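You operate a simulated robot arm through the tools that you are given. There is no shell and no other tool.

You run a simulated robot arm. Do the job below in one go: nothing can be reset, and whatever is moved stays where it is left.

## Task
Put things in order on the programmer end of the front desk. At the end: the white carton (marked "BELTS") from the programmer end of the front desk stands on top of the green notepad; the white silica pack from the programmer end of the front desk stands on top of the green tape roll; the large blue nozzle stands where the white silica pack stood; the silver steel tin stands where the large blue nozzle stood; whatever was shut is shut again. Leave all else as you found it, and nothing knocked over.
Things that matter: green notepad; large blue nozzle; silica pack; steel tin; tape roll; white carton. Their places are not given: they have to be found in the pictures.

It is judged by the outcome, as a careful person would: the job done as asked, and still so three seconds after it is handed in. It fails if anything else is knocked over, pushed out of place, dropped, spilled or broken.

## Robot
A 7-joint arm with a two-finger gripper, fixed in place. Base frame: the origin is on the floor under the middle of its stand, x ahead of it, y to its left, z up; the work surface is at about z = 750. Readings come in mm, degrees, newtons and seconds.
With the tool pointing down near the work surface it reaches from about 320 to 720 mm from the base axis. Its first joint turns from -66.0 to 66.0 degrees. Payload 2.45 kg.
The tool frame sits at the grasp point between the pads (the TCP): z along the fingers, y along the line on which they close. The tips reach 26 mm beyond it. The gripper opens to 96 mm; its body begins 69 mm behind the TCP.
Orientation is told as [roll, pitch, yaw] about the base's x, y, z axes, in that order, counted from this pose: with the fingers straight down and closing along the base's y, the tool's x points along the base's -x, its y along +y and its z along -z.

## Interface
- The arm moves only by the tool play_rows. Its argument "increments" is a list of rows, each a list of 7 numbers: the shift along the tool's x, y, z in units of 150 mm (1.0 is 150 mm), then the turn, a rotation vector about the tool's x, y, z in units of 60 degrees (1.0 is 60 degrees), then the opening, from 0 (shut) to 1 (fully open). In form: [[tx, ty, tz, ax, ay, az, grip], ...]. A call has 1 to 20 rows; each row is the pose to reach, as a shift and turn from the pose commanded when the call began, along the tool's axes at that moment. A call with a number of a shift or a turn outside -1 to 1 is refused whole. Rows are played at 5 a second. More than 50 mm and 8.6 degrees between two rows, or a gripper value outside its range, and nothing of the call is played. A pose out of reach is approached as far as the arm can. The call stops where the force on the tool passes 40 N (or 10 N more than at its start, if that is more) or the arm is blocked; 0.2 s more then pass. The fingers move at their own pace (about 50 mm/s each) and stop on an object; they squeeze with about 37 N. The grip force told is the motor's: it shows also when the fingers shut on nothing. Time passes only in rows, and 0.2 s behind the last, so rows that repeat a pose let the fingers close. It gives the time, the measured TCP pose, the force on the tool (base axes), the opening and the grip force at its end, in the units of the frame above (readings bear some noise), with the torque about the TCP (base axes, N m) and any sound that the robot's microphone picked up.
- Cameras (640 x 400 px; columns grow to the right, rows downward): "scene" is fixed at [156.4, -401.2, 1398.9]; the picture's right is [0.79, -0.62, 0.00], its down [-0.48, -0.61, -0.63] and it looks along [0.39, 0.50, -0.78] (base axes); focal length 367 px, centre (320, 200). "wrist" rides on the gripper at [82, 3, -98] in the tool frame; the picture's right is [-0.04, 1.00, 0.00], its down [-0.73, -0.03, -0.68] and it looks along [-0.68, -0.03, 0.73] (tool axes); focal length 256 px, centre (320, 200).
- camera(camera): a new picture of that camera. It takes no simulated time.
- pixel_to_xyz(camera, pixels): for up to 12 pixels [column, row] of the newest picture of that camera ("zoom" is the newest enlarged one), the place [x, y, z] in the base frame of the surface seen there, good to about 2 mm. It takes no simulated time.
- close_up(camera, box): a new picture of the part [left, top, right, bottom] of that camera's present view, enlarged. It takes no simulated time.
- finish_job(): hands the job in; it is judged then, once.

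Leave the gripper open and the arm clear of the work at the hand-in unless told otherwise.

The tools are called after ">>>" by a JSON object that holds its "fn" and its "kwargs". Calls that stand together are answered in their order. play_rows: Moves the arm, as the interface text tells. Its arguments: {"type":"object","properties":{"increments":{"type":"array"}},"required":["increments"]} The other tools are called the same way: camera (camera) takes a picture; pixel_to_xyz (camera, pixels) gives the place of the surface under pixels of a picture; close_up (camera, box) takes an enlarged picture of a part of a camera's view; finish_job () hands the job in.

At the start:

```text
time: 0.0
ee_pos: [435.0, -2.8, 1049.7]
tcp_rot: [0.0, 0.0, 0.0]
force: [0.1, 0.0, -0.2]
torque: [-0.01, 0.02, 0.0]
width: 96.0
grasp_force: 0.0
```

scene: 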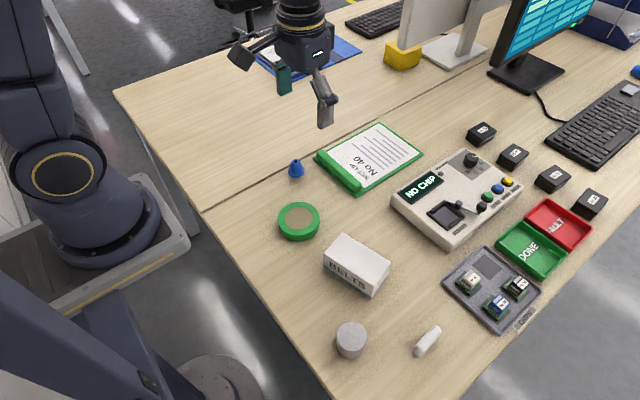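
wrist: 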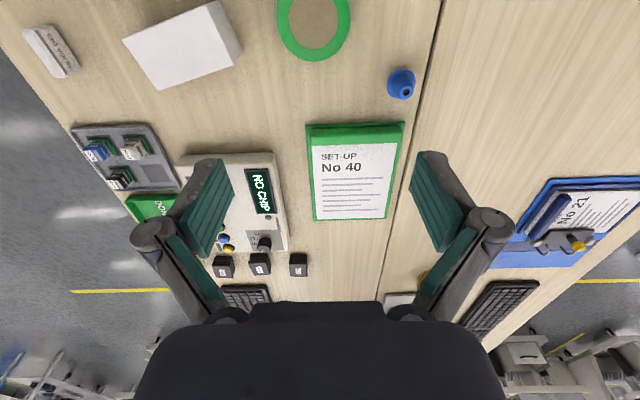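

I see the desk in the scene picture: a green notepad near (370,157), a blue nozzle near (296,168), a green tape roll near (299,220), a white carton near (357,265), a silver tin near (351,340) and the silica pack near (427,341). I'll take enlarged pictures before measuring anything.

>>> {"fn": "close_up", "kwargs": {"camera": "scene", "box": [240, 110, 480, 260]}}

>>> {"fn": "close_up", "kwargs": {"camera": "scene", "box": [260, 220, 500, 370]}}

```text
2.67 times, centred on (360, 185) of scene
```

zoom: 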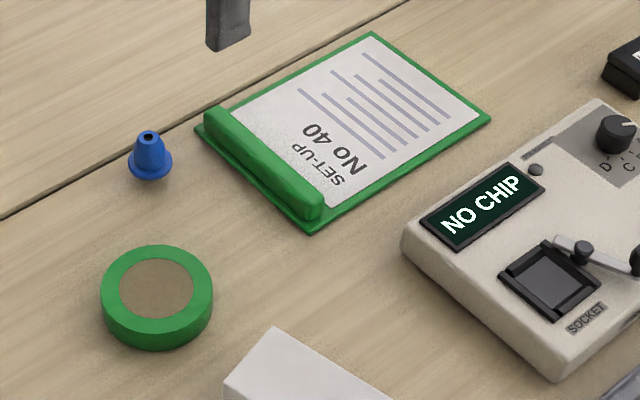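

```text
2.67 times, centred on (380, 295) of scene
```

zoom: 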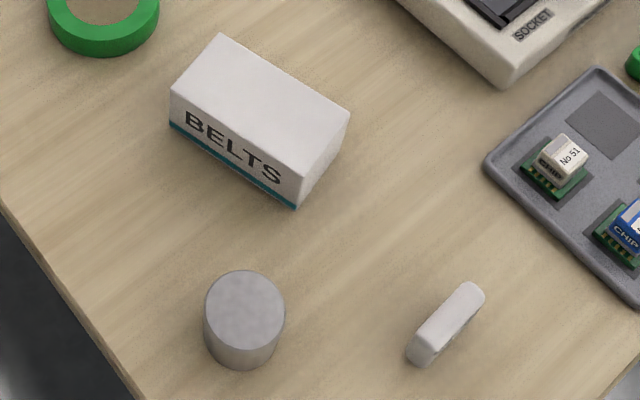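

The newest enlarged picture is centred on (380,295). I'll read points on the carton, tin and silica pack from it: carton top corners at (220,35), (349,112), (303,168), (171,92), the tin top and the pack, plus nearby desk points.

>>> {"fn": "pixel_to_xyz", "kwargs": {"camera": "zoom", "pixels": [[221, 38], [346, 112], [302, 165], [174, 93], [245, 297], [245, 273], [208, 297], [281, 300], [245, 325], [445, 320], [475, 288], [416, 352]]}}

>>> {"fn": "pixel_to_xyz", "kwargs": {"camera": "scene", "pixels": [[299, 216], [299, 203], [281, 218], [317, 219], [299, 232], [299, 240], [296, 162], [296, 176], [320, 155], [358, 190], [380, 126], [420, 155]]}}

```text
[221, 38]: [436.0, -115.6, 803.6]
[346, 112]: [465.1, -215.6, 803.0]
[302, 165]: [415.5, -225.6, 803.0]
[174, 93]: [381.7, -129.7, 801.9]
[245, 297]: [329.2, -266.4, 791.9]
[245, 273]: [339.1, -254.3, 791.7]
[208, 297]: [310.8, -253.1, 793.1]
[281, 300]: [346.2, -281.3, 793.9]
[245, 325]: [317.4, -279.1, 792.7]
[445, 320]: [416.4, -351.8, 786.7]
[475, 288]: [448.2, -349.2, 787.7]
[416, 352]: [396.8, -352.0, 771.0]
```

```text
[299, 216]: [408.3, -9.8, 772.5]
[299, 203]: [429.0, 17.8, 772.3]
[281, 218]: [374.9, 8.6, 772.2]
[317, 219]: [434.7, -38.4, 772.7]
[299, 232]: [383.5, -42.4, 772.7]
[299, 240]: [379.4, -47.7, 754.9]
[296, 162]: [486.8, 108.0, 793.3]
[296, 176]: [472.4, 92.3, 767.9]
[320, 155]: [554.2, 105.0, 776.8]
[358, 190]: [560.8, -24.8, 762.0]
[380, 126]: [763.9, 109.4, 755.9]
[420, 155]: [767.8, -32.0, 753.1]
```

The tape roll's top reads about z 772.5, even in its brown middle. The carton's top is at about z 803, the tin's at about 792 and the silica pack's at about 787. Next I'll enlarge the wrist view for the silica pack and carton, and for the tape roll, nozzle and notepad.

>>> {"fn": "close_up", "kwargs": {"camera": "wrist", "box": [0, 0, 260, 162]}}

>>> {"fn": "close_up", "kwargs": {"camera": "wrist", "box": [240, 0, 480, 150]}}

>>> {"fn": "close_up", "kwargs": {"camera": "scene", "box": [220, 0, 460, 150]}}

>>> {"fn": "close_up", "kwargs": {"camera": "scene", "box": [400, 100, 640, 250]}}

```text
2.46 times, centred on (130, 81) of wrist
```

zoom: 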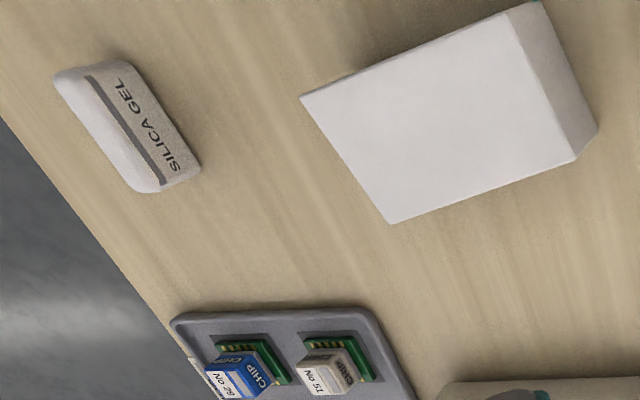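

```text
2.67 times, centred on (360, 75) of wrist
```

zoom: 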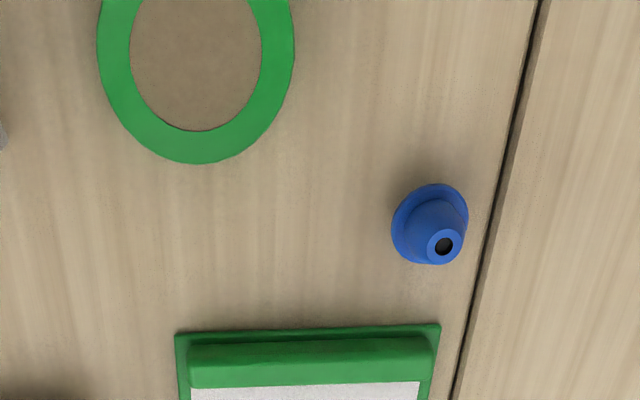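

```text
2.67 times, centred on (340, 75) of scene
```

zoom: 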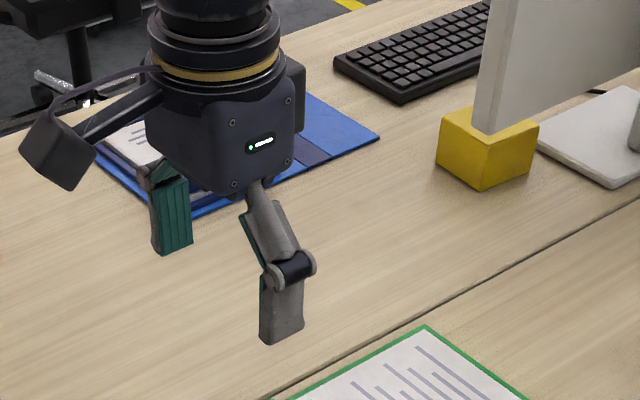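

```text
2.67 times, centred on (520, 175) of scene
```

zoom: 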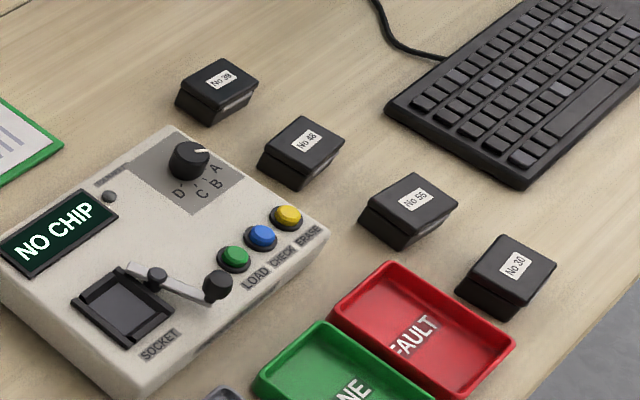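

The carton's long side runs roughly along y, turned about 17° off it, and it is about 104 x 55 mm. I'll start with the carton: first a high, slow move towards it while turning the tool by -60° of yaw, with the gripper open.

>>> {"fn": "play_rows", "kwargs": {"increments": [[0.003, -0.093, 0.04, 0, 0, 0.1, 1], [0.007, -0.187, 0.08, 0, 0, 0.2, 1], [0.01, -0.28, 0.12, 0, 0, 0.3, 1], [0.013, -0.373, 0.16, 0, 0, 0.4, 1], [0.017, -0.467, 0.2, 0, 0, 0.5, 1], [0.02, -0.56, 0.24, 0, 0, 0.6, 1], [0.023, -0.653, 0.28, 0, 0, 0.7, 1], [0.027, -0.747, 0.32, 0, 0, 0.8, 1], [0.03, -0.84, 0.36, 0, 0, 0.9, 1], [0.033, -0.933, 0.4, 0, 0, 1.0, 1]]}}

```text
time: 2.2
ee_pos: [431.4, -142.7, 989.0]
tcp_rot: [0.1, 0.0, -60.1]
force: [0.1, -0.3, 0.4]
torque: [0.03, 0.01, -0.03]
width: 96.0
grasp_force: 0.1
```

The arm is at (431,-143,989) with yaw -60. I'll take a wrist picture to measure the carton more exactly.

>>> {"fn": "camera", "kwargs": {"camera": "wrist"}}

>>> {"fn": "camera", "kwargs": {"camera": "scene"}}

```text
taken
```

wrist: 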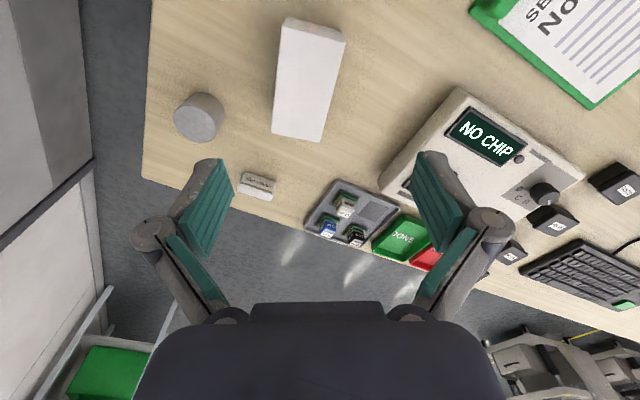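

```text
taken
```

scene: 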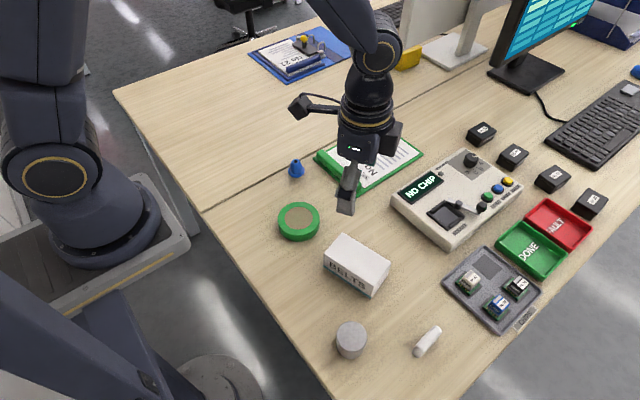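

In the wrist picture the carton is at about (308,80), the tin at (200,117) and the silica pack at (257,186). I'll read the corners of each.

>>> {"fn": "pixel_to_xyz", "kwargs": {"camera": "wrist", "pixels": [[285, 20], [344, 33], [325, 136], [275, 130], [308, 80], [201, 112], [185, 112], [217, 112], [201, 98], [257, 180], [242, 178], [272, 184]]}}

>>> {"fn": "close_up", "kwargs": {"camera": "wrist", "box": [140, 80, 380, 230]}}

```text
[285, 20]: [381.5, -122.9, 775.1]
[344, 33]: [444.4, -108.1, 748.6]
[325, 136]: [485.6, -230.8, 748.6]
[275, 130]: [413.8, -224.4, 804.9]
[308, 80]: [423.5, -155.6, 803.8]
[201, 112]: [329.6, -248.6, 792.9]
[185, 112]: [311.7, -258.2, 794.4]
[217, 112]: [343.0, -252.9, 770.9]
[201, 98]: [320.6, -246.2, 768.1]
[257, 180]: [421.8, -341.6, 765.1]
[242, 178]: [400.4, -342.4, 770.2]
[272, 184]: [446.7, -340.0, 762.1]
```

```text
2.67 times, centred on (260, 155) of wrist
```

zoom: 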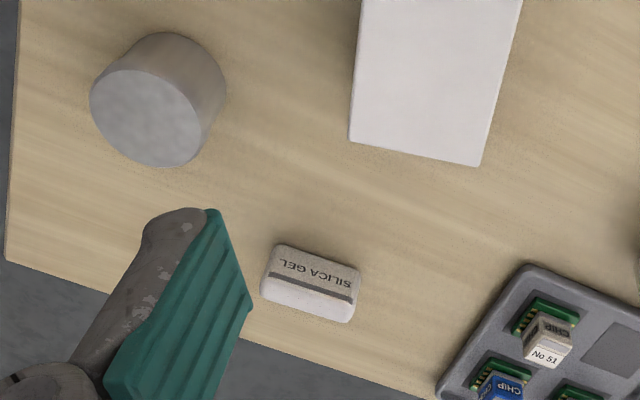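

Now I'll read more exact points in this zoom: the tin rim at (90,105), (205,115), (125,70), (165,165), the silica's front face and top, and the desk edge.

>>> {"fn": "pixel_to_xyz", "kwargs": {"camera": "zoom", "pixels": [[95, 103], [197, 122], [130, 73], [168, 162], [148, 118], [268, 288], [350, 315], [310, 300], [278, 252], [354, 275], [310, 330], [260, 340]]}}

>>> {"fn": "close_up", "kwargs": {"camera": "scene", "box": [320, 290, 480, 390]}}

```text
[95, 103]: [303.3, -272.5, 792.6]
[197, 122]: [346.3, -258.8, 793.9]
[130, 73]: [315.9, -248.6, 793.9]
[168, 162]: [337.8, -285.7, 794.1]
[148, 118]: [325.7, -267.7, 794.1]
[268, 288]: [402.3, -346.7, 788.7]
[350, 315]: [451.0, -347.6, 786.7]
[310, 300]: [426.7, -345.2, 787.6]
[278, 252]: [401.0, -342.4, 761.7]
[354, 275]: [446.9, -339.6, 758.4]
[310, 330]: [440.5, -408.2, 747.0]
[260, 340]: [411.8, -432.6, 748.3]
```

```text
4.00 times, centred on (400, 340) of scene
```

zoom: 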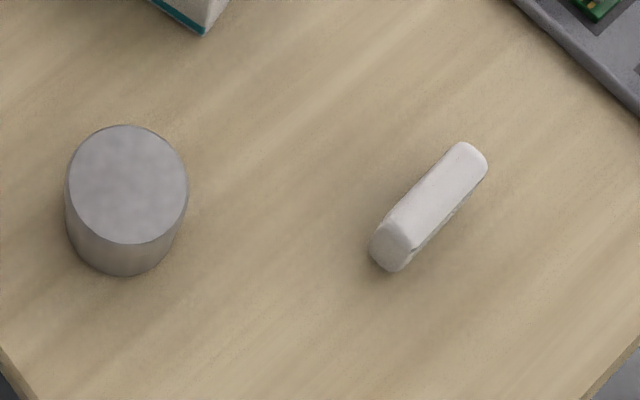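

The tin centres near (327,-267) and is about 45 mm wide. I'll read the silica pack's ends and edges from this scene zoom.

>>> {"fn": "pixel_to_xyz", "kwargs": {"camera": "zoom", "pixels": [[470, 146], [458, 148], [482, 160], [430, 180], [447, 205], [438, 193], [386, 225], [410, 240], [398, 232], [390, 265], [374, 255], [420, 255]]}}

```text
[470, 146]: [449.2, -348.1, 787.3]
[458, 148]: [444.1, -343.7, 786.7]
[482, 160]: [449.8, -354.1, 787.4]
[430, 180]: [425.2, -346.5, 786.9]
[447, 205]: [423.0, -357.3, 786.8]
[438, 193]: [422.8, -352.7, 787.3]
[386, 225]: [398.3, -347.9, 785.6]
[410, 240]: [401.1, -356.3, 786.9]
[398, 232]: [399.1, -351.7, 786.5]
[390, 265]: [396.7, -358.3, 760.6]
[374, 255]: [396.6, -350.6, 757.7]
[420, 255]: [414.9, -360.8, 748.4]
```

The silica pack spans about x 397–452 and y -341 to -360, standing on its thin edge with its long side along x. I'll enlarge the carton in the wrist view to get its angle right.

>>> {"fn": "close_up", "kwargs": {"camera": "wrist", "box": [192, 0, 432, 150]}}

```text
2.67 times, centred on (312, 75) of wrist
```

zoom: 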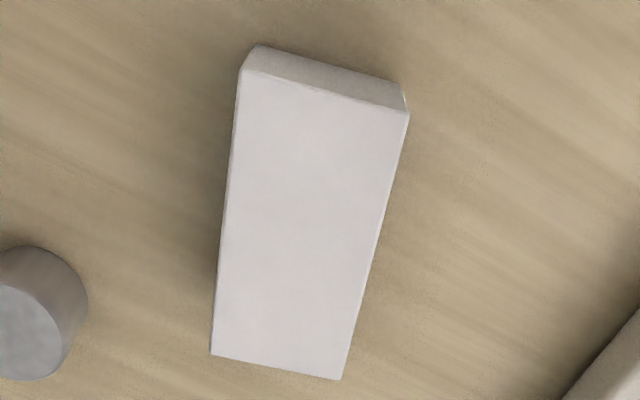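

The carton's top corners sit near (243,70), (408,115), (340,378) and (212,353) in this zoom. I'll read points just inside each edge.

>>> {"fn": "pixel_to_xyz", "kwargs": {"camera": "zoom", "pixels": [[246, 74], [403, 117], [338, 374], [215, 350], [232, 200], [378, 225], [225, 280], [358, 300], [320, 95], [278, 363], [395, 100], [262, 50]]}}

>>> {"fn": "pixel_to_xyz", "kwargs": {"camera": "scene", "pixels": [[331, 240], [388, 262], [370, 295], [327, 268], [447, 282], [404, 225], [398, 200], [392, 195]]}}

```text
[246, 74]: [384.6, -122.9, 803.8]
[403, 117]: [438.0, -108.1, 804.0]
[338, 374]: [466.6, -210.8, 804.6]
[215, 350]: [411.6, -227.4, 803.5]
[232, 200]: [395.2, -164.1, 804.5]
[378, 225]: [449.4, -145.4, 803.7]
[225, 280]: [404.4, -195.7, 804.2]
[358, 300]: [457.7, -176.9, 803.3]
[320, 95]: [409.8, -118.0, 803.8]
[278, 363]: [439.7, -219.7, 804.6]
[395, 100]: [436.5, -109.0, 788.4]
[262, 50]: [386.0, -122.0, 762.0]
```

```text
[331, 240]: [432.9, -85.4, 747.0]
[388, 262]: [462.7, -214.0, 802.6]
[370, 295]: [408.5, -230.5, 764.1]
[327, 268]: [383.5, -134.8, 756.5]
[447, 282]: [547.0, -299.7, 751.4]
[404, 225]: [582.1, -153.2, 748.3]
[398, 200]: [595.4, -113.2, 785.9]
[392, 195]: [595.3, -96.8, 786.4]
```

The carton centre is about (425,-169), its short side is 56 mm, and the grasp yaw should be about -74°. I'll move over it, down to z 860 (tips at 834, clear of the 804 top).

>>> {"fn": "play_rows", "kwargs": {"increments": [[-0.033, -0.03, 0.1, 0, 0, 0.058, 1], [-0.067, -0.06, 0.25, 0, 0, 0.117, 1], [-0.1, -0.09, 0.42, 0, 0, 0.175, 1], [-0.133, -0.12, 0.6, 0, 0, 0.233, 1], [-0.133, -0.12, 0.76, 0, 0, 0.233, 1], [-0.133, -0.12, 0.86, 0, 0, 0.233, 1], [-0.133, -0.12, 0.86, 0, 0, 0.233, 1]]}}

>>> {"fn": "camera", "kwargs": {"camera": "wrist"}}

>>> {"fn": "camera", "kwargs": {"camera": "scene"}}

```text
time: 3.8
ee_pos: [426.7, -168.1, 859.5]
tcp_rot: [0.0, 0.0, -73.9]
force: [0.3, -0.7, 0.6]
torque: [-0.01, 0.01, -0.04]
width: 95.8
grasp_force: 0.1
```

```text
taken
```

wrist: 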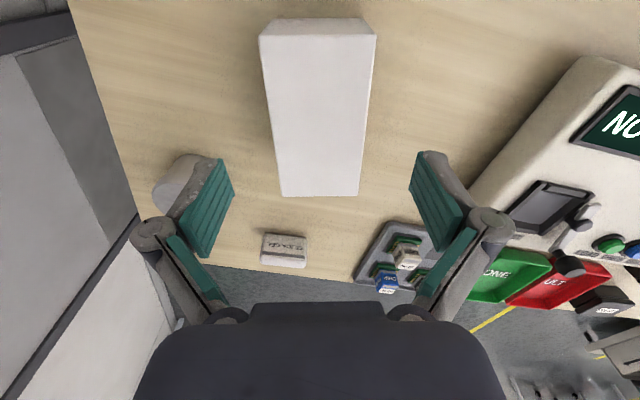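

```text
taken
```

scene: 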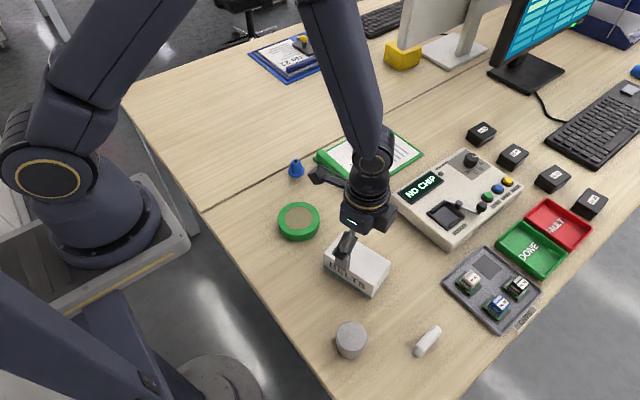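

The carton is centred between the fingers, with its near edge at (282–360,196) and its far edge at (262–376,35). I'll check its corners again from close up.

>>> {"fn": "pixel_to_xyz", "kwargs": {"camera": "wrist", "pixels": [[264, 37], [373, 38], [357, 193], [285, 193], [320, 38], [320, 193]]}}

```text
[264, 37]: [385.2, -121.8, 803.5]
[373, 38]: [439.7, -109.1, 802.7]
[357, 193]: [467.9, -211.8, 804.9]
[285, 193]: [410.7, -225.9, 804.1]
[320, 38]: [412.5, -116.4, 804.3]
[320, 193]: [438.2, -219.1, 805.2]
```

The carton centre is about (426,-167.5) at yaw about -75.5, matching the tool. I'll descend to z 781 with a 1.5° correction, fingers still open.

>>> {"fn": "play_rows", "kwargs": {"increments": [[0, 0, 0.1, 0, 0, 0.025, 1], [0, 0, 0.2, 0, 0, 0.025, 1], [0, 0, 0.3, 0, 0, 0.025, 1], [0, 0, 0.4, 0, 0, 0.025, 1], [0, 0, 0.47, 0, 0, 0.025, 1], [0, 0, 0.523, 0, 0, 0.025, 1], [0, 0, 0.523, 0, 0, 0.025, 1]]}}

```text
time: 5.4
ee_pos: [425.8, -169.3, 780.2]
tcp_rot: [0.0, 0.0, -75.5]
force: [-0.3, -0.5, -0.2]
torque: [0.0, 0.0, 0.02]
width: 96.0
grasp_force: 0.1
```

The TCP is at z 780 with no contact. I'll close on the carton now, letting time pass.

>>> {"fn": "play_rows", "kwargs": {"increments": [[0, 0, 0, 0, 0, 0, 0.5], [0, 0, 0, 0, 0, 0, 0.4], [0, 0, 0, 0, 0, 0, 0.3], [0, 0, 0, 0, 0, 0, 0.2], [0, 0, 0, 0, 0, 0, 0.2], [0, 0, 0, 0, 0, 0, 0.2], [0, 0, 0, 0, 0, 0, 0.2]]}}

```text
time: 7.0
ee_pos: [425.4, -168.0, 780.6]
tcp_rot: [0.1, 0.0, -75.5]
force: [-3.6, 0.7, 6.5]
torque: [-0.03, 0.16, -0.01]
width: 61.5
grasp_force: 37.1
```

The fingers stopped at 61.5 mm with 37 N, so the carton is held. I'll lift 30 mm slowly and check the load.

>>> {"fn": "play_rows", "kwargs": {"increments": [[0, 0, -0.03, 0, 0, 0, 0.2], [0, 0, -0.07, 0, 0, 0, 0.2], [0, 0, -0.13, 0, 0, 0, 0.2], [0, 0, -0.2, 0, 0, 0, 0.2], [0, 0, -0.2, 0, 0, 0, 0.2]]}}

>>> {"fn": "camera", "kwargs": {"camera": "scene"}}

```text
time: 8.2
ee_pos: [423.3, -169.4, 810.2]
tcp_rot: [0.0, 0.1, -75.5]
force: [0.0, -0.1, -2.4]
torque: [-0.01, 0.01, 0.02]
width: 61.8
grasp_force: 36.9
```

```text
taken
```

scene: 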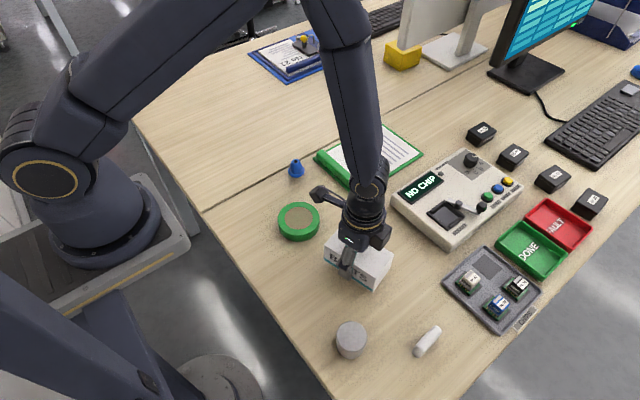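

The carton came up cleanly (about 0.24 kg). I'll raise it to z 905 and go halfway to the notepad, turning +37° on the way.

>>> {"fn": "play_rows", "kwargs": {"increments": [[0, 0, -0.15, 0, 0, 0, 0.2], [0, 0, -0.33, 0, 0, 0, 0.2], [0.02, 0.04, -0.5, 0, 0, -0.03, 0.2], [0.065, 0.13, -0.6, 0, 0, -0.09, 0.2], [0.12, 0.24, -0.633, 0, 0, -0.16, 0.2], [0.18, 0.36, -0.633, 0, 0, -0.235, 0.2], [0.24, 0.48, -0.633, 0, 0, -0.31, 0.2], [0.3, 0.6, -0.633, 0, 0, -0.39, 0.2], [0.36, 0.72, -0.633, 0, 0, -0.47, 0.2], [0.415, 0.83, -0.633, 0, 0, -0.545, 0.2], [0.45, 0.91, -0.633, 0, 0, -0.6, 0.2], [0.471, 0.948, -0.633, 0, 0, -0.617, 0.2], [0.471, 0.948, -0.633, 0, 0, -0.617, 0.2]]}}

>>> {"fn": "camera", "kwargs": {"camera": "wrist"}}

>>> {"fn": "camera", "kwargs": {"camera": "scene"}}

```text
time: 11.0
ee_pos: [545.0, -66.3, 905.8]
tcp_rot: [-0.1, 0.0, -38.4]
force: [0.4, 0.1, -3.6]
torque: [-0.01, 0.02, -0.02]
width: 61.5
grasp_force: 36.6
```

```text
taken
```

wrist: 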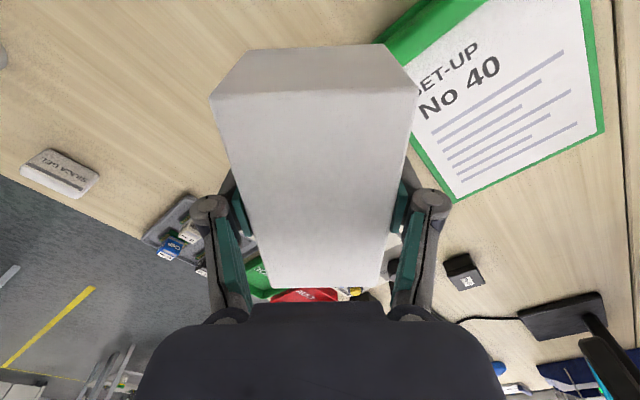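

```text
taken
```

scene: 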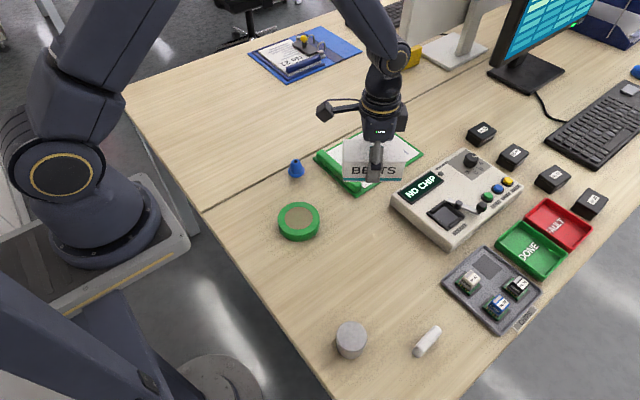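

The notepad is visible in the wrist picture at (500,90): one corner at (455,200), another at (603,131). I'll read points on it from both cameras.

>>> {"fn": "pixel_to_xyz", "kwargs": {"camera": "wrist", "pixels": [[456, 199], [601, 131], [459, 189], [594, 126], [500, 95], [420, 20], [588, 10], [560, 100]]}}

>>> {"fn": "pixel_to_xyz", "kwargs": {"camera": "scene", "pixels": [[357, 190], [361, 189], [421, 155], [380, 126], [316, 157], [320, 152], [327, 162], [350, 184], [332, 153], [400, 142]]}}

```text
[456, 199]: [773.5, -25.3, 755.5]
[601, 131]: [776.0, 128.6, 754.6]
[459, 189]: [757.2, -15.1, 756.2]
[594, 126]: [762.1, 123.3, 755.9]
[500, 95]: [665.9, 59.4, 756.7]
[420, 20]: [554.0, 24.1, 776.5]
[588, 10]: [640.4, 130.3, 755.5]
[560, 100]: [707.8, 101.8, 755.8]
```

```text
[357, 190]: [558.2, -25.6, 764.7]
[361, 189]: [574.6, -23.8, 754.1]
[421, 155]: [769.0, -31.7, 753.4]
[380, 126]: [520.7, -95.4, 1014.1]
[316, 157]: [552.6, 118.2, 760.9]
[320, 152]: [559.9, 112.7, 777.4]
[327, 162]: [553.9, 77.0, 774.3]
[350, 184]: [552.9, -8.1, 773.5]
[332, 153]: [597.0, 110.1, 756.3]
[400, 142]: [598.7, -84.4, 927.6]
```

The notepad's flat face is at z 756, from about x 590 to 776 and y -28 to 125, with the raised green strip at x 550–585. I'll aim for a centre of (670,48) with the carton's long side along x. Next is most of the way there, turning to yaw 0.

>>> {"fn": "play_rows", "kwargs": {"increments": [[-0.005, 0.03, 0, 0, 0, -0.03, 0.2], [-0.015, 0.1, 0, 0, 0, -0.09, 0.2], [-0.03, 0.2, 0, 0, 0, -0.16, 0.2], [-0.05, 0.31, 0, 0, 0, -0.235, 0.2], [-0.068, 0.42, 0, 0, 0, -0.31, 0.2], [-0.086, 0.53, 0, 0, 0, -0.39, 0.2], [-0.104, 0.64, 0, 0, 0, -0.47, 0.2], [-0.122, 0.75, 0, 0, 0, -0.545, 0.2], [-0.136, 0.84, 0, 0, 0, -0.61, 0.2], [-0.144, 0.89, 0, 0, 0, -0.642, 0.2], [-0.144, 0.89, 0, 0, 0, -0.642, 0.2]]}}

>>> {"fn": "camera", "kwargs": {"camera": "wrist"}}

>>> {"fn": "camera", "kwargs": {"camera": "scene"}}

```text
time: 13.4
ee_pos: [644.9, 26.2, 905.6]
tcp_rot: [0.0, 0.0, 0.1]
force: [0.2, 0.2, -3.0]
torque: [-0.01, 0.0, 0.02]
width: 61.3
grasp_force: 36.8
```

```text
taken
```

wrist: 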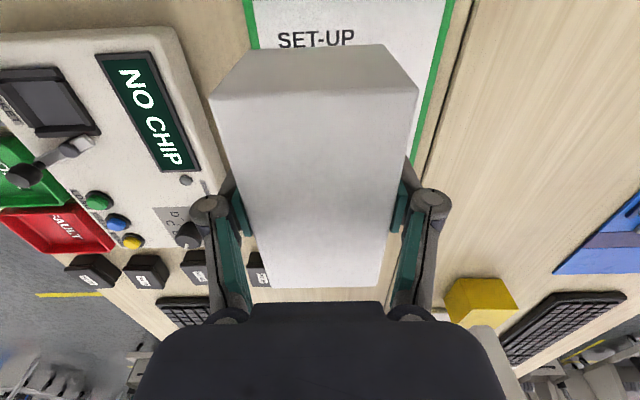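

```text
taken
```

scene: 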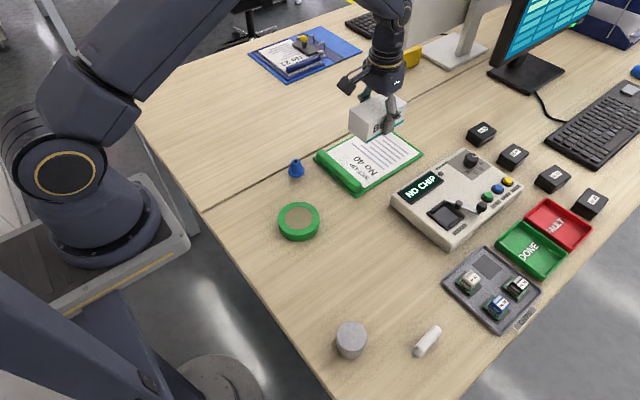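

The notepad's edges show on either side of the carton: left edge at about (253,30), right edge at (440,60). I'll read both sides, and the programmer's edge.

>>> {"fn": "pixel_to_xyz", "kwargs": {"camera": "wrist", "pixels": [[249, 8], [258, 45], [449, 20], [416, 155], [262, 40], [435, 30], [205, 160], [185, 50], [425, 100], [455, 20]]}}

>>> {"fn": "pixel_to_xyz", "kwargs": {"camera": "scene", "pixels": [[318, 156], [357, 192], [421, 155], [410, 143], [327, 153], [365, 182], [352, 178], [415, 155], [390, 165]]}}

```text
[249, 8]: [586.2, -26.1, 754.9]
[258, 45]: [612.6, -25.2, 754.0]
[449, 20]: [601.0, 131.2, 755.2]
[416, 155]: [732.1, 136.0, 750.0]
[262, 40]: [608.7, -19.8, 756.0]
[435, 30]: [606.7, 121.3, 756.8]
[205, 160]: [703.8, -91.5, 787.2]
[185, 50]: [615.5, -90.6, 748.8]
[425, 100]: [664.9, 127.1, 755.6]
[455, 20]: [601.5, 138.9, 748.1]
```

```text
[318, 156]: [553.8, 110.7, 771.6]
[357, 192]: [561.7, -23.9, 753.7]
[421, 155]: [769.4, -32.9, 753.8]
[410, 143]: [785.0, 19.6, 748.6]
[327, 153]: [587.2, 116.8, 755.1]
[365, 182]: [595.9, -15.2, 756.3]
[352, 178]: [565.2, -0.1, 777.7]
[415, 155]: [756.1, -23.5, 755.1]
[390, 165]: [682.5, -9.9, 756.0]
```

The pad spans y -27 to 131, so its middle is at y 50. I'll shift to (668,50) and lower to z 815, which leaves the carton bottom about 28 mm above the pad.

>>> {"fn": "play_rows", "kwargs": {"increments": [[-0.04, 0.04, 0.0, 0, 0, 0, 0.2], [-0.09, 0.09, 0.05, 0, 0, 0, 0.2], [-0.14, 0.14, 0.15, 0, 0, 0, 0.2], [-0.157, 0.157, 0.28, 0, 0, 0, 0.2], [-0.157, 0.157, 0.42, 0, 0, 0, 0.2], [-0.157, 0.157, 0.53, 0, 0, 0, 0.2], [-0.157, 0.157, 0.6, 0, 0, 0, 0.2], [-0.157, 0.157, 0.6, 0, 0, 0, 0.2]]}}

>>> {"fn": "camera", "kwargs": {"camera": "scene"}}

>>> {"fn": "camera", "kwargs": {"camera": "wrist"}}

```text
time: 15.2
ee_pos: [668.4, 49.1, 815.3]
tcp_rot: [-0.1, 0.0, 0.1]
force: [0.1, 0.3, -1.9]
torque: [-0.02, 0.02, -0.02]
width: 61.4
grasp_force: 37.4
```

```text
taken
```

scene: 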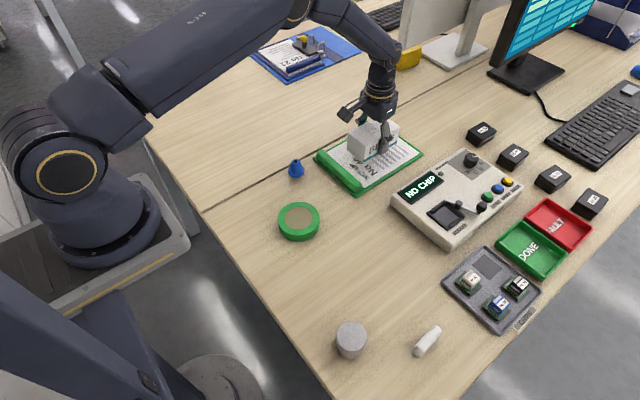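

```text
taken
```

wrist: 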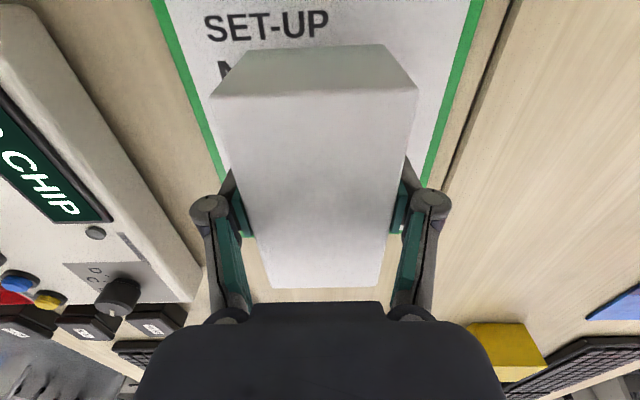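

The carton sits centred over the pad. I'll lower it gently to about z 789 and then look at the force.

>>> {"fn": "play_rows", "kwargs": {"increments": [[0, 0, 0.04, 0, 0, 0, 0.2], [0, 0, 0.08, 0, 0, 0, 0.2], [0, 0, 0.12, 0, 0, 0, 0.2], [0, 0, 0.15, 0, 0, 0, 0.2], [0, 0, 0.165, 0, 0, 0, 0.2], [0, 0, 0.175, 0, 0, 0, 0.2], [0, 0, 0.175, 0, 0, 0, 0.2]]}}

```text
time: 16.8
ee_pos: [670.5, 47.9, 789.8]
tcp_rot: [0.0, 0.0, 0.2]
force: [0.2, 0.4, -2.6]
torque: [0.03, -0.01, -0.01]
width: 61.7
grasp_force: 37.0
```

No contact yet at z 789. I'll go down in 1 mm steps, 4 mm in all.

>>> {"fn": "play_rows", "kwargs": {"increments": [[0, 0, 0.007, 0, 0, 0, 0.2], [0, 0, 0.013, 0, 0, 0, 0.2], [0, 0, 0.018, 0, 0, 0, 0.2], [0, 0, 0.018, 0, 0, 0, 0.2]]}}

>>> {"fn": "close_up", "kwargs": {"camera": "scene", "box": [290, 90, 450, 190]}}

```text
time: 17.8
ee_pos: [668.2, 49.0, 788.1]
tcp_rot: [-0.1, 0.0, 0.0]
force: [-0.5, -0.8, 0.5]
torque: [-0.02, 0.15, 0.05]
width: 61.5
grasp_force: 37.4
```

```text
4.00 times, centred on (370, 140) of scene
```

zoom: 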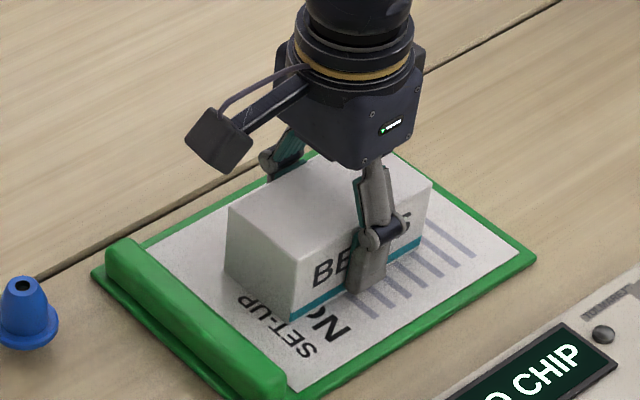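

The load went from -2.6 N to +0.5 N, so the carton has begun to touch the pad. I'll press 1 mm further to seat it.

>>> {"fn": "play_rows", "kwargs": {"increments": [[0, 0, 0.005, 0, 0, 0, 0.2], [0, 0, 0.008, 0, 0, 0, 0.2], [0, 0, 0.008, 0, 0, 0, 0.2]]}}

```text
time: 18.6
ee_pos: [668.4, 49.5, 787.6]
tcp_rot: [0.0, -0.1, 0.1]
force: [-1.3, -0.3, 11.7]
torque: [-0.1, 0.65, 0.0]
width: 61.4
grasp_force: 37.0
```

The carton is seated with about 12 N on the pad, and the load is on its near end, so it will settle by a hair. I'll ease up slightly and open the fingers in steps.

>>> {"fn": "play_rows", "kwargs": {"increments": [[0, 0, -0.003, 0, 0, 0, 0.2], [0, 0, -0.003, 0, 0, 0, 0.65], [0, 0, -0.003, 0, 0, 0, 0.7], [0, 0, -0.003, 0, 0, 0, 0.78], [0, 0, -0.003, 0, 0, 0, 0.85], [0, 0, -0.003, 0, 0, 0, 0.9], [0, 0, -0.003, 0, 0, 0, 0.9]]}}

>>> {"fn": "close_up", "kwargs": {"camera": "scene", "box": [290, 90, 450, 190]}}

```text
time: 20.2
ee_pos: [668.8, 49.3, 786.3]
tcp_rot: [0.0, 0.0, 0.1]
force: [-0.6, -0.3, 0.9]
torque: [0.01, -0.01, -0.01]
width: 86.2
grasp_force: 0.0
```

```text
4.00 times, centred on (370, 140) of scene
```

zoom: 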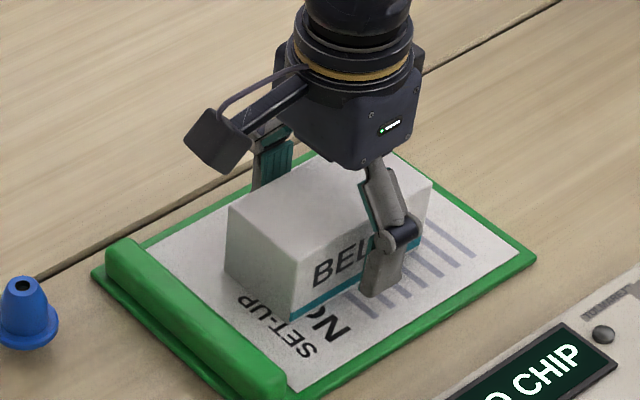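

The fingers are open at 86 mm and the carton stands on the pad. I'll go straight up to about z 925.

>>> {"fn": "play_rows", "kwargs": {"increments": [[0, 0, -0.05, 0, 0, 0, 0.9], [0, 0, -0.15, 0, 0, 0, 0.9], [0, 0, -0.3, 0, 0, 0, 0.9], [0, 0, -0.5, 0, 0, 0, 0.9], [0, 0, -0.7, 0, 0, 0, 0.9], [0, 0, -0.85, 0, 0, 0, 0.9], [0, 0, -0.93, 0, 0, 0, 0.9], [0, 0, -0.93, 0, 0, 0, 0.9]]}}

>>> {"fn": "camera", "kwargs": {"camera": "scene"}}

```text
time: 22.0
ee_pos: [667.6, 50.4, 926.3]
tcp_rot: [0.0, 0.0, 0.1]
force: [0.4, 0.5, -1.2]
torque: [0.0, 0.03, 0.02]
width: 86.1
grasp_force: 0.0
```

```text
taken
```

scene: 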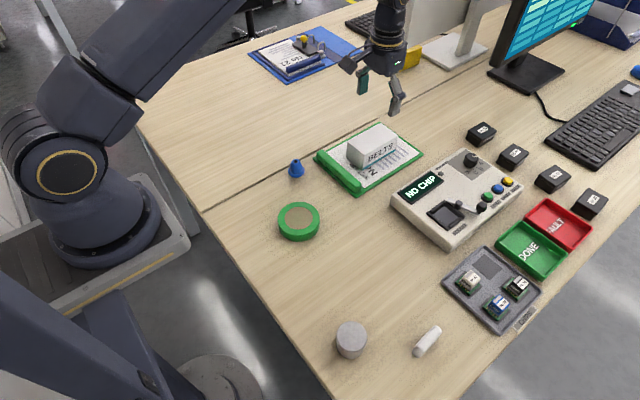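

The carton stands on the notepad. Now for the silica pack at about (424,-350): I'll travel high in three steps, first (-81,-133).

>>> {"fn": "play_rows", "kwargs": {"increments": [[0.03, -0.05, 0, 0, 0, 0, 1], [0.1, -0.16, 0, 0, 0, 0, 1], [0.18, -0.3, 0, 0, 0, 0, 1], [0.27, -0.45, 0, 0, 0, 0, 1], [0.36, -0.6, 0, 0, 0, 0, 1], [0.45, -0.74, 0, 0, 0, 0, 1], [0.51, -0.84, 0, 0, 0, 0, 1], [0.54, -0.887, 0, 0, 0, 0, 1]]}}

>>> {"fn": "play_rows", "kwargs": {"increments": [[0.03, -0.05, 0, 0, 0, 0, 1], [0.1, -0.16, 0, 0, 0, 0, 1], [0.18, -0.3, 0, 0, 0, 0, 1], [0.27, -0.45, 0, 0, 0, 0, 1], [0.36, -0.6, 0, 0, 0, 0, 1], [0.45, -0.74, 0, 0, 0, 0, 1], [0.51, -0.84, 0, 0, 0, 0, 1], [0.54, -0.887, 0, 0, 0, 0, 1]]}}

>>> {"fn": "play_rows", "kwargs": {"increments": [[0.03, -0.05, 0, 0, 0, 0, 1], [0.1, -0.16, 0, 0, 0, 0, 1], [0.18, -0.3, 0, 0, 0, 0, 1], [0.27, -0.45, 0, 0, 0, 0, 1], [0.36, -0.6, 0, 0, 0, 0, 1], [0.45, -0.74, 0, 0, 0, 0, 1], [0.51, -0.84, 0, 0, 0, 0, 1], [0.54, -0.887, 0, 0, 0, 0, 1], [0.54, -0.887, 0, 0, 0, 0, 1]]}}

>>> {"fn": "camera", "kwargs": {"camera": "wrist"}}

>>> {"fn": "camera", "kwargs": {"camera": "scene"}}

```text
time: 23.8
ee_pos: [587.7, -82.9, 925.4]
tcp_rot: [0.0, -0.1, 0.1]
force: [0.6, -0.4, -0.1]
torque: [-0.03, 0.0, -0.01]
width: 95.7
grasp_force: 0.1
```

```text
time: 25.6
ee_pos: [507.5, -217.2, 925.6]
tcp_rot: [0.0, 0.1, -0.1]
force: [-0.4, 0.2, -0.7]
torque: [0.0, 0.0, 0.04]
width: 96.1
grasp_force: 0.0
```

```text
time: 27.6
ee_pos: [426.0, -351.2, 924.4]
tcp_rot: [0.0, 0.0, 0.0]
force: [0.7, -0.7, 0.1]
torque: [-0.01, 0.03, -0.04]
width: 96.1
grasp_force: 0.0
```

```text
taken
```

wrist: 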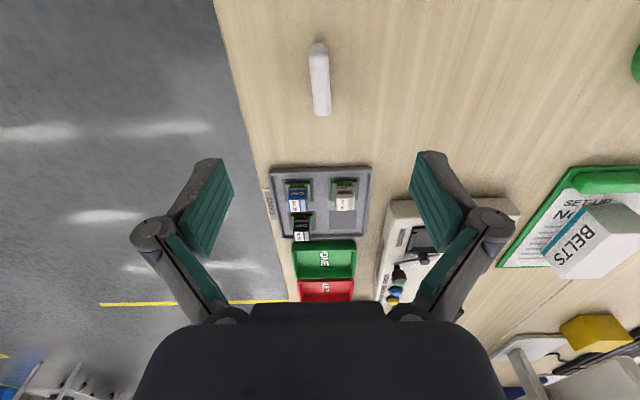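

```text
taken
```

scene: 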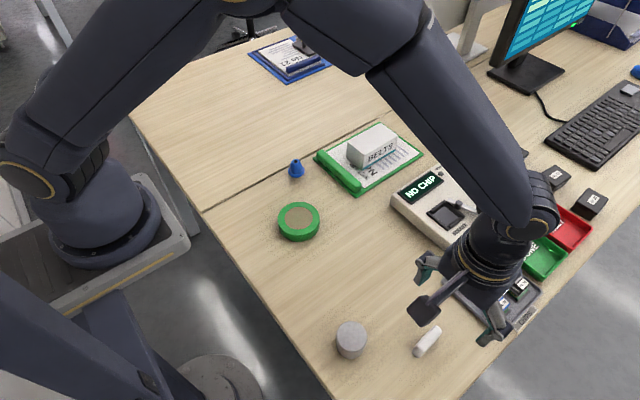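

The silica pack is at about (320,78) in the wrist picture, almost upright in the frame and between the fingers. I'll enlarge it and measure its ends, sides and the tray beyond.

>>> {"fn": "close_up", "kwargs": {"camera": "wrist", "box": [240, 20, 400, 120]}}

```text
4.00 times, centred on (320, 70) of wrist
```

zoom: 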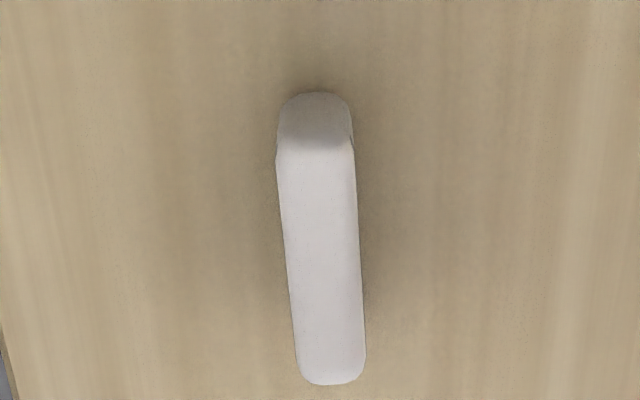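

>>> {"fn": "pixel_to_xyz", "kwargs": {"camera": "zoom", "pixels": [[315, 150], [282, 155], [350, 155], [290, 260], [360, 260], [325, 260], [302, 370], [360, 370], [330, 378], [316, 98], [285, 130], [352, 130]]}}

>>> {"fn": "pixel_to_xyz", "kwargs": {"camera": "wrist", "pixels": [[320, 165], [320, 175], [300, 60], [340, 60]]}}

```text
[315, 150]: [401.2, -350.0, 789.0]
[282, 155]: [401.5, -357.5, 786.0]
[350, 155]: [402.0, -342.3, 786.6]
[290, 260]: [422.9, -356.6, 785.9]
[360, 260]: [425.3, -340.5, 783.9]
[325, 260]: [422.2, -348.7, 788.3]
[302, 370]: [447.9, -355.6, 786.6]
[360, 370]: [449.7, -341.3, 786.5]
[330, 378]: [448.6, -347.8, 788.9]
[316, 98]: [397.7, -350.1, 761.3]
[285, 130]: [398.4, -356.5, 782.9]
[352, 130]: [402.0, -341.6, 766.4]
```

```text
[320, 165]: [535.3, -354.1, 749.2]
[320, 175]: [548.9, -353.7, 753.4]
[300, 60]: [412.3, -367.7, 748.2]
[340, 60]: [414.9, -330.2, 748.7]
```

The silica pack centre is about (424.5,-349.5), 18 mm thick, turned by about +2°. I note that spot for the nozzle. I'll descend around it with the fingers at about 62 mm, to z 780.

>>> {"fn": "play_rows", "kwargs": {"increments": [[0.007, 0.005, 0.1, 0, 0, -0.033, 0.9], [0.007, 0.005, 0.25, 0, 0, -0.033, 0.8], [0.007, 0.005, 0.4, 0, 0, -0.033, 0.7], [0.007, 0.005, 0.55, 0, 0, -0.033, 0.65], [0.007, 0.005, 0.68, 0, 0, -0.033, 0.65], [0.007, 0.005, 0.78, 0, 0, -0.033, 0.65], [0.007, 0.005, 0.86, 0, 0, -0.033, 0.65], [0.007, 0.005, 0.92, 0, 0, -0.033, 0.65], [0.007, 0.005, 0.95, 0, 0, -0.033, 0.65], [0.007, 0.005, 0.968, 0, 0, -0.033, 0.65], [0.007, 0.005, 0.968, 0, 0, -0.033, 0.65]]}}

>>> {"fn": "camera", "kwargs": {"camera": "wrist"}}

>>> {"fn": "close_up", "kwargs": {"camera": "scene", "box": [340, 260, 540, 385]}}

```text
time: 30.0
ee_pos: [425.3, -349.5, 780.2]
tcp_rot: [0.0, 0.0, 2.0]
force: [-0.5, -0.1, 0.8]
torque: [-0.03, 0.02, -0.02]
width: 62.1
grasp_force: 0.1
```

```text
taken
```

wrist: 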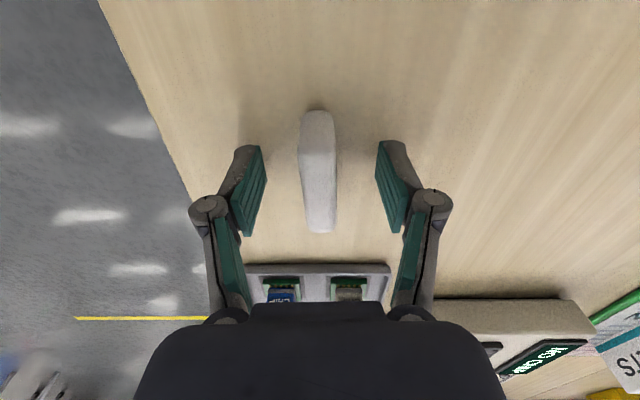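

```text
3.20 times, centred on (440, 322) of scene
```

zoom: 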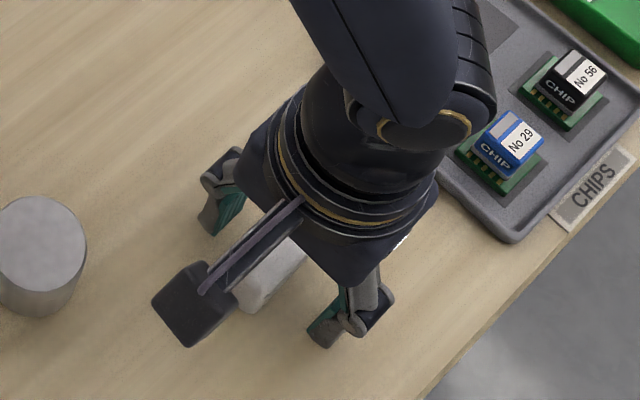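

The pack lies between the fingers at (318,170), well centred. I'll close on it.

>>> {"fn": "play_rows", "kwargs": {"increments": [[0, 0, 0, 0, 0, 0, 0.4], [0, 0, 0, 0, 0, 0, 0.25], [0, 0, 0, 0, 0, 0, 0.1], [0, 0, 0, 0, 0, 0, 0.05], [0, 0, 0, 0, 0, 0, 0.05], [0, 0, 0, 0, 0, 0, 0.05], [0, 0, 0, 0, 0, 0, 0.05]]}}

```text
time: 31.6
ee_pos: [424.6, -349.2, 780.8]
tcp_rot: [0.0, -0.1, 2.0]
force: [1.0, -0.1, 0.1]
torque: [-0.03, -0.03, 0.02]
width: 15.3
grasp_force: 36.6
```

The fingers stopped at 15.3 mm, so the pack is held. I'll lift it slowly, 25 mm first and then on to z 880.

>>> {"fn": "play_rows", "kwargs": {"increments": [[0, 0, -0.03, 0, 0, 0, 0.05], [0, 0, -0.08, 0, 0, 0, 0.05], [0, 0, -0.16, 0, 0, 0, 0.05], [0, 0, -0.28, 0, 0, 0, 0.05], [0, 0, -0.42, 0, 0, 0, 0.05], [0, 0, -0.55, 0, 0, 0, 0.05], [0, 0, -0.64, 0, 0, 0, 0.05], [0, 0, -0.667, 0, 0, 0, 0.05], [0, 0, -0.667, 0, 0, 0, 0.05]]}}

>>> {"fn": "camera", "kwargs": {"camera": "wrist"}}

>>> {"fn": "camera", "kwargs": {"camera": "scene"}}

```text
time: 33.6
ee_pos: [426.0, -348.5, 879.6]
tcp_rot: [-0.1, 0.0, 2.0]
force: [1.2, -0.4, 0.4]
torque: [-0.02, 0.05, 0.03]
width: 15.8
grasp_force: 36.7
```

```text
taken
```

wrist: 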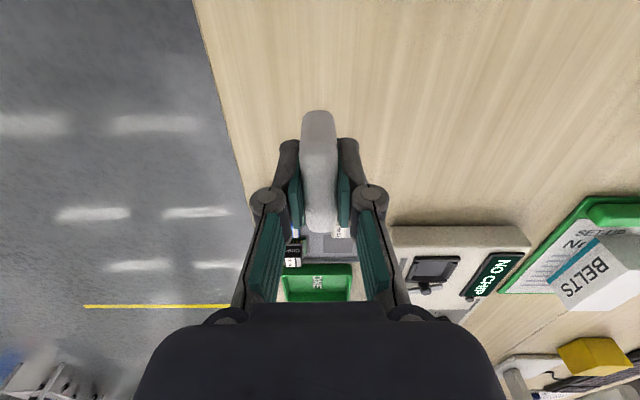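

```text
taken
```

scene: 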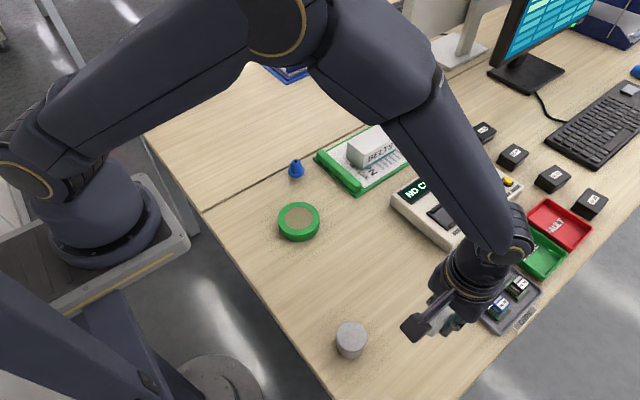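

The pack is held (its top shows at (318,170) in the wrist view). Next I'll enlarge the tape roll in the scene view and measure its rim and middle.

>>> {"fn": "close_up", "kwargs": {"camera": "scene", "box": [251, 190, 347, 250]}}

```text
6.67 times, centred on (299, 220) of scene
```

zoom: 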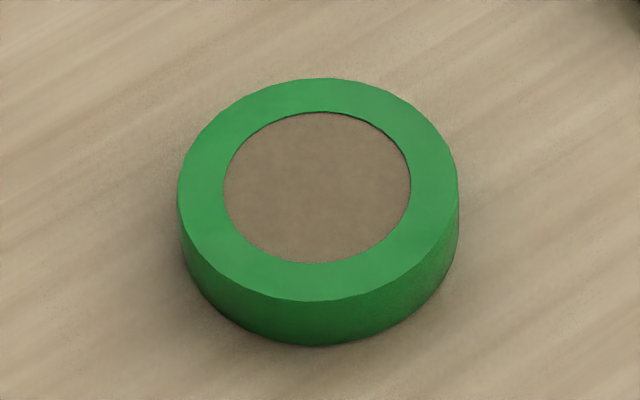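

>>> {"fn": "pixel_to_xyz", "kwargs": {"camera": "zoom", "pixels": [[320, 82], [320, 296], [183, 190], [454, 190], [318, 187], [230, 187], [404, 187], [318, 118], [318, 257], [320, 103], [320, 275], [230, 260]]}}

```text
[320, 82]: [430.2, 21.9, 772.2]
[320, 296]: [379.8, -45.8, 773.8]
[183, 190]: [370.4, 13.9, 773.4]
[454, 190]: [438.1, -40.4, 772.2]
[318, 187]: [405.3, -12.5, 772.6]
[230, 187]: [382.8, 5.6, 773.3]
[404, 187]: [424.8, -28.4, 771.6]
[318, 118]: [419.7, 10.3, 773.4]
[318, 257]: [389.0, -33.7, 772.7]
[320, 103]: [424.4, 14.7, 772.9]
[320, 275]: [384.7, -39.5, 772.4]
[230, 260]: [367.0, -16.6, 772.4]
```

The tape roll's middle is flush with its rim at z 772.6, and its centre is about (404.7,-12.5), 86 mm across. I'll carry the pack over in three gentle stretches at z 880.

>>> {"fn": "play_rows", "kwargs": {"increments": [[0.001, 0.03, 0, 0, 0, 0, 0.05], [0.003, 0.1, 0, 0, 0, 0, 0.05], [0.005, 0.2, 0, 0, 0, 0, 0.05], [0.008, 0.31, 0, 0, 0, 0, 0.05], [0.011, 0.43, 0, 0, 0, 0, 0.05], [0.014, 0.55, 0, 0, 0, 0, 0.05], [0.017, 0.66, 0, 0, 0, 0, 0.05], [0.02, 0.76, 0, 0, 0, 0, 0.05], [0.024, 0.85, 0, 0, 0, 0, 0.05], [0.026, 0.9, 0, 0, 0, 0, 0.05]]}}

>>> {"fn": "play_rows", "kwargs": {"increments": [[0.001, 0.03, 0, 0, 0, 0, 0.05], [0.003, 0.1, 0, 0, 0, 0, 0.05], [0.005, 0.2, 0, 0, 0, 0, 0.05], [0.008, 0.31, 0, 0, 0, 0, 0.05], [0.011, 0.43, 0, 0, 0, 0, 0.05], [0.014, 0.55, 0, 0, 0, 0, 0.05], [0.017, 0.66, 0, 0, 0, 0, 0.05], [0.02, 0.76, 0, 0, 0, 0, 0.05], [0.024, 0.85, 0, 0, 0, 0, 0.05], [0.026, 0.9, 0, 0, 0, 0, 0.05], [0.026, 0.9, 0, 0, 0, 0, 0.05]]}}

```text
time: 35.8
ee_pos: [415.4, -216.0, 881.1]
tcp_rot: [0.1, -0.1, 2.0]
force: [-0.4, 0.5, -0.2]
torque: [-0.04, 0.03, -0.03]
width: 15.3
grasp_force: 36.9
```

```text
time: 38.2
ee_pos: [408.0, -79.8, 879.5]
tcp_rot: [-0.1, 0.0, 2.0]
force: [-0.4, 0.7, -0.2]
torque: [0.0, 0.01, 0.01]
width: 15.7
grasp_force: 36.9
```

At (408,-80,880). I'll move the last 67 mm over the tape roll and lower to z 840.

>>> {"fn": "play_rows", "kwargs": {"increments": [[0.001, 0.06, 0, 0, 0, 0, 0.05], [0.002, 0.16, 0, 0, 0, 0, 0.05], [0.004, 0.27, 0, 0, 0, 0, 0.05], [0.006, 0.37, 0, 0, 0, 0, 0.05], [0.007, 0.43, 0, 0, 0, 0, 0.05], [0.007, 0.449, 0.05, 0, 0, 0, 0.05], [0.007, 0.449, 0.15, 0, 0, 0, 0.05], [0.007, 0.449, 0.24, 0, 0, 0, 0.05], [0.007, 0.449, 0.267, 0, 0, 0, 0.05], [0.007, 0.449, 0.267, 0, 0, 0, 0.05]]}}

>>> {"fn": "camera", "kwargs": {"camera": "wrist"}}

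>>> {"fn": "camera", "kwargs": {"camera": "scene"}}

```text
time: 40.4
ee_pos: [404.3, -12.6, 840.5]
tcp_rot: [0.0, 0.0, 1.9]
force: [-0.7, -0.4, -1.2]
torque: [0.02, -0.01, 0.01]
width: 15.7
grasp_force: 37.8
```

```text
taken
```

wrist: 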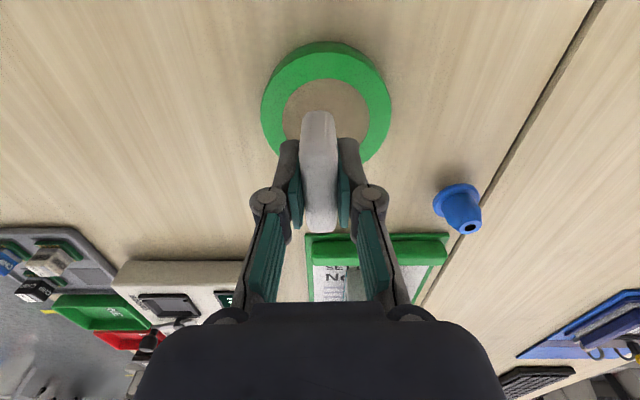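

```text
taken
```

scene: 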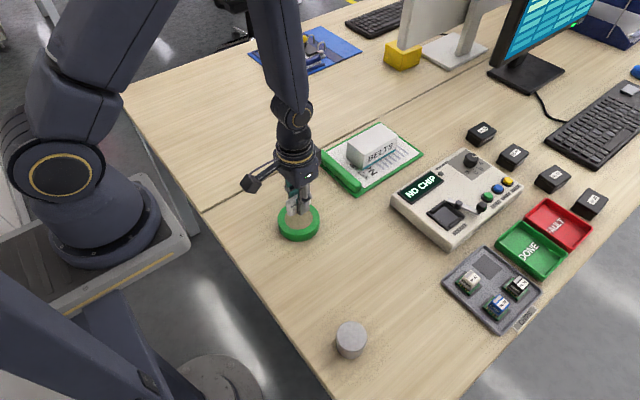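

I'll check the roll's place from the wrist camera, since it appears at column 326 against the tool's column of 320.

>>> {"fn": "pixel_to_xyz", "kwargs": {"camera": "wrist", "pixels": [[264, 100], [388, 100], [325, 54], [285, 100], [366, 100], [325, 88], [275, 130], [380, 130]]}}

```text
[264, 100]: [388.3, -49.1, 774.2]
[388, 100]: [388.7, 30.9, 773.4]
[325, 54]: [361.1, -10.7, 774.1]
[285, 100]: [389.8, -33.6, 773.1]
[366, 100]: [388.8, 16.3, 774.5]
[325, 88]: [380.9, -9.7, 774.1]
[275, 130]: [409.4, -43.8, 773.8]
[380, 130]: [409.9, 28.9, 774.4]
```

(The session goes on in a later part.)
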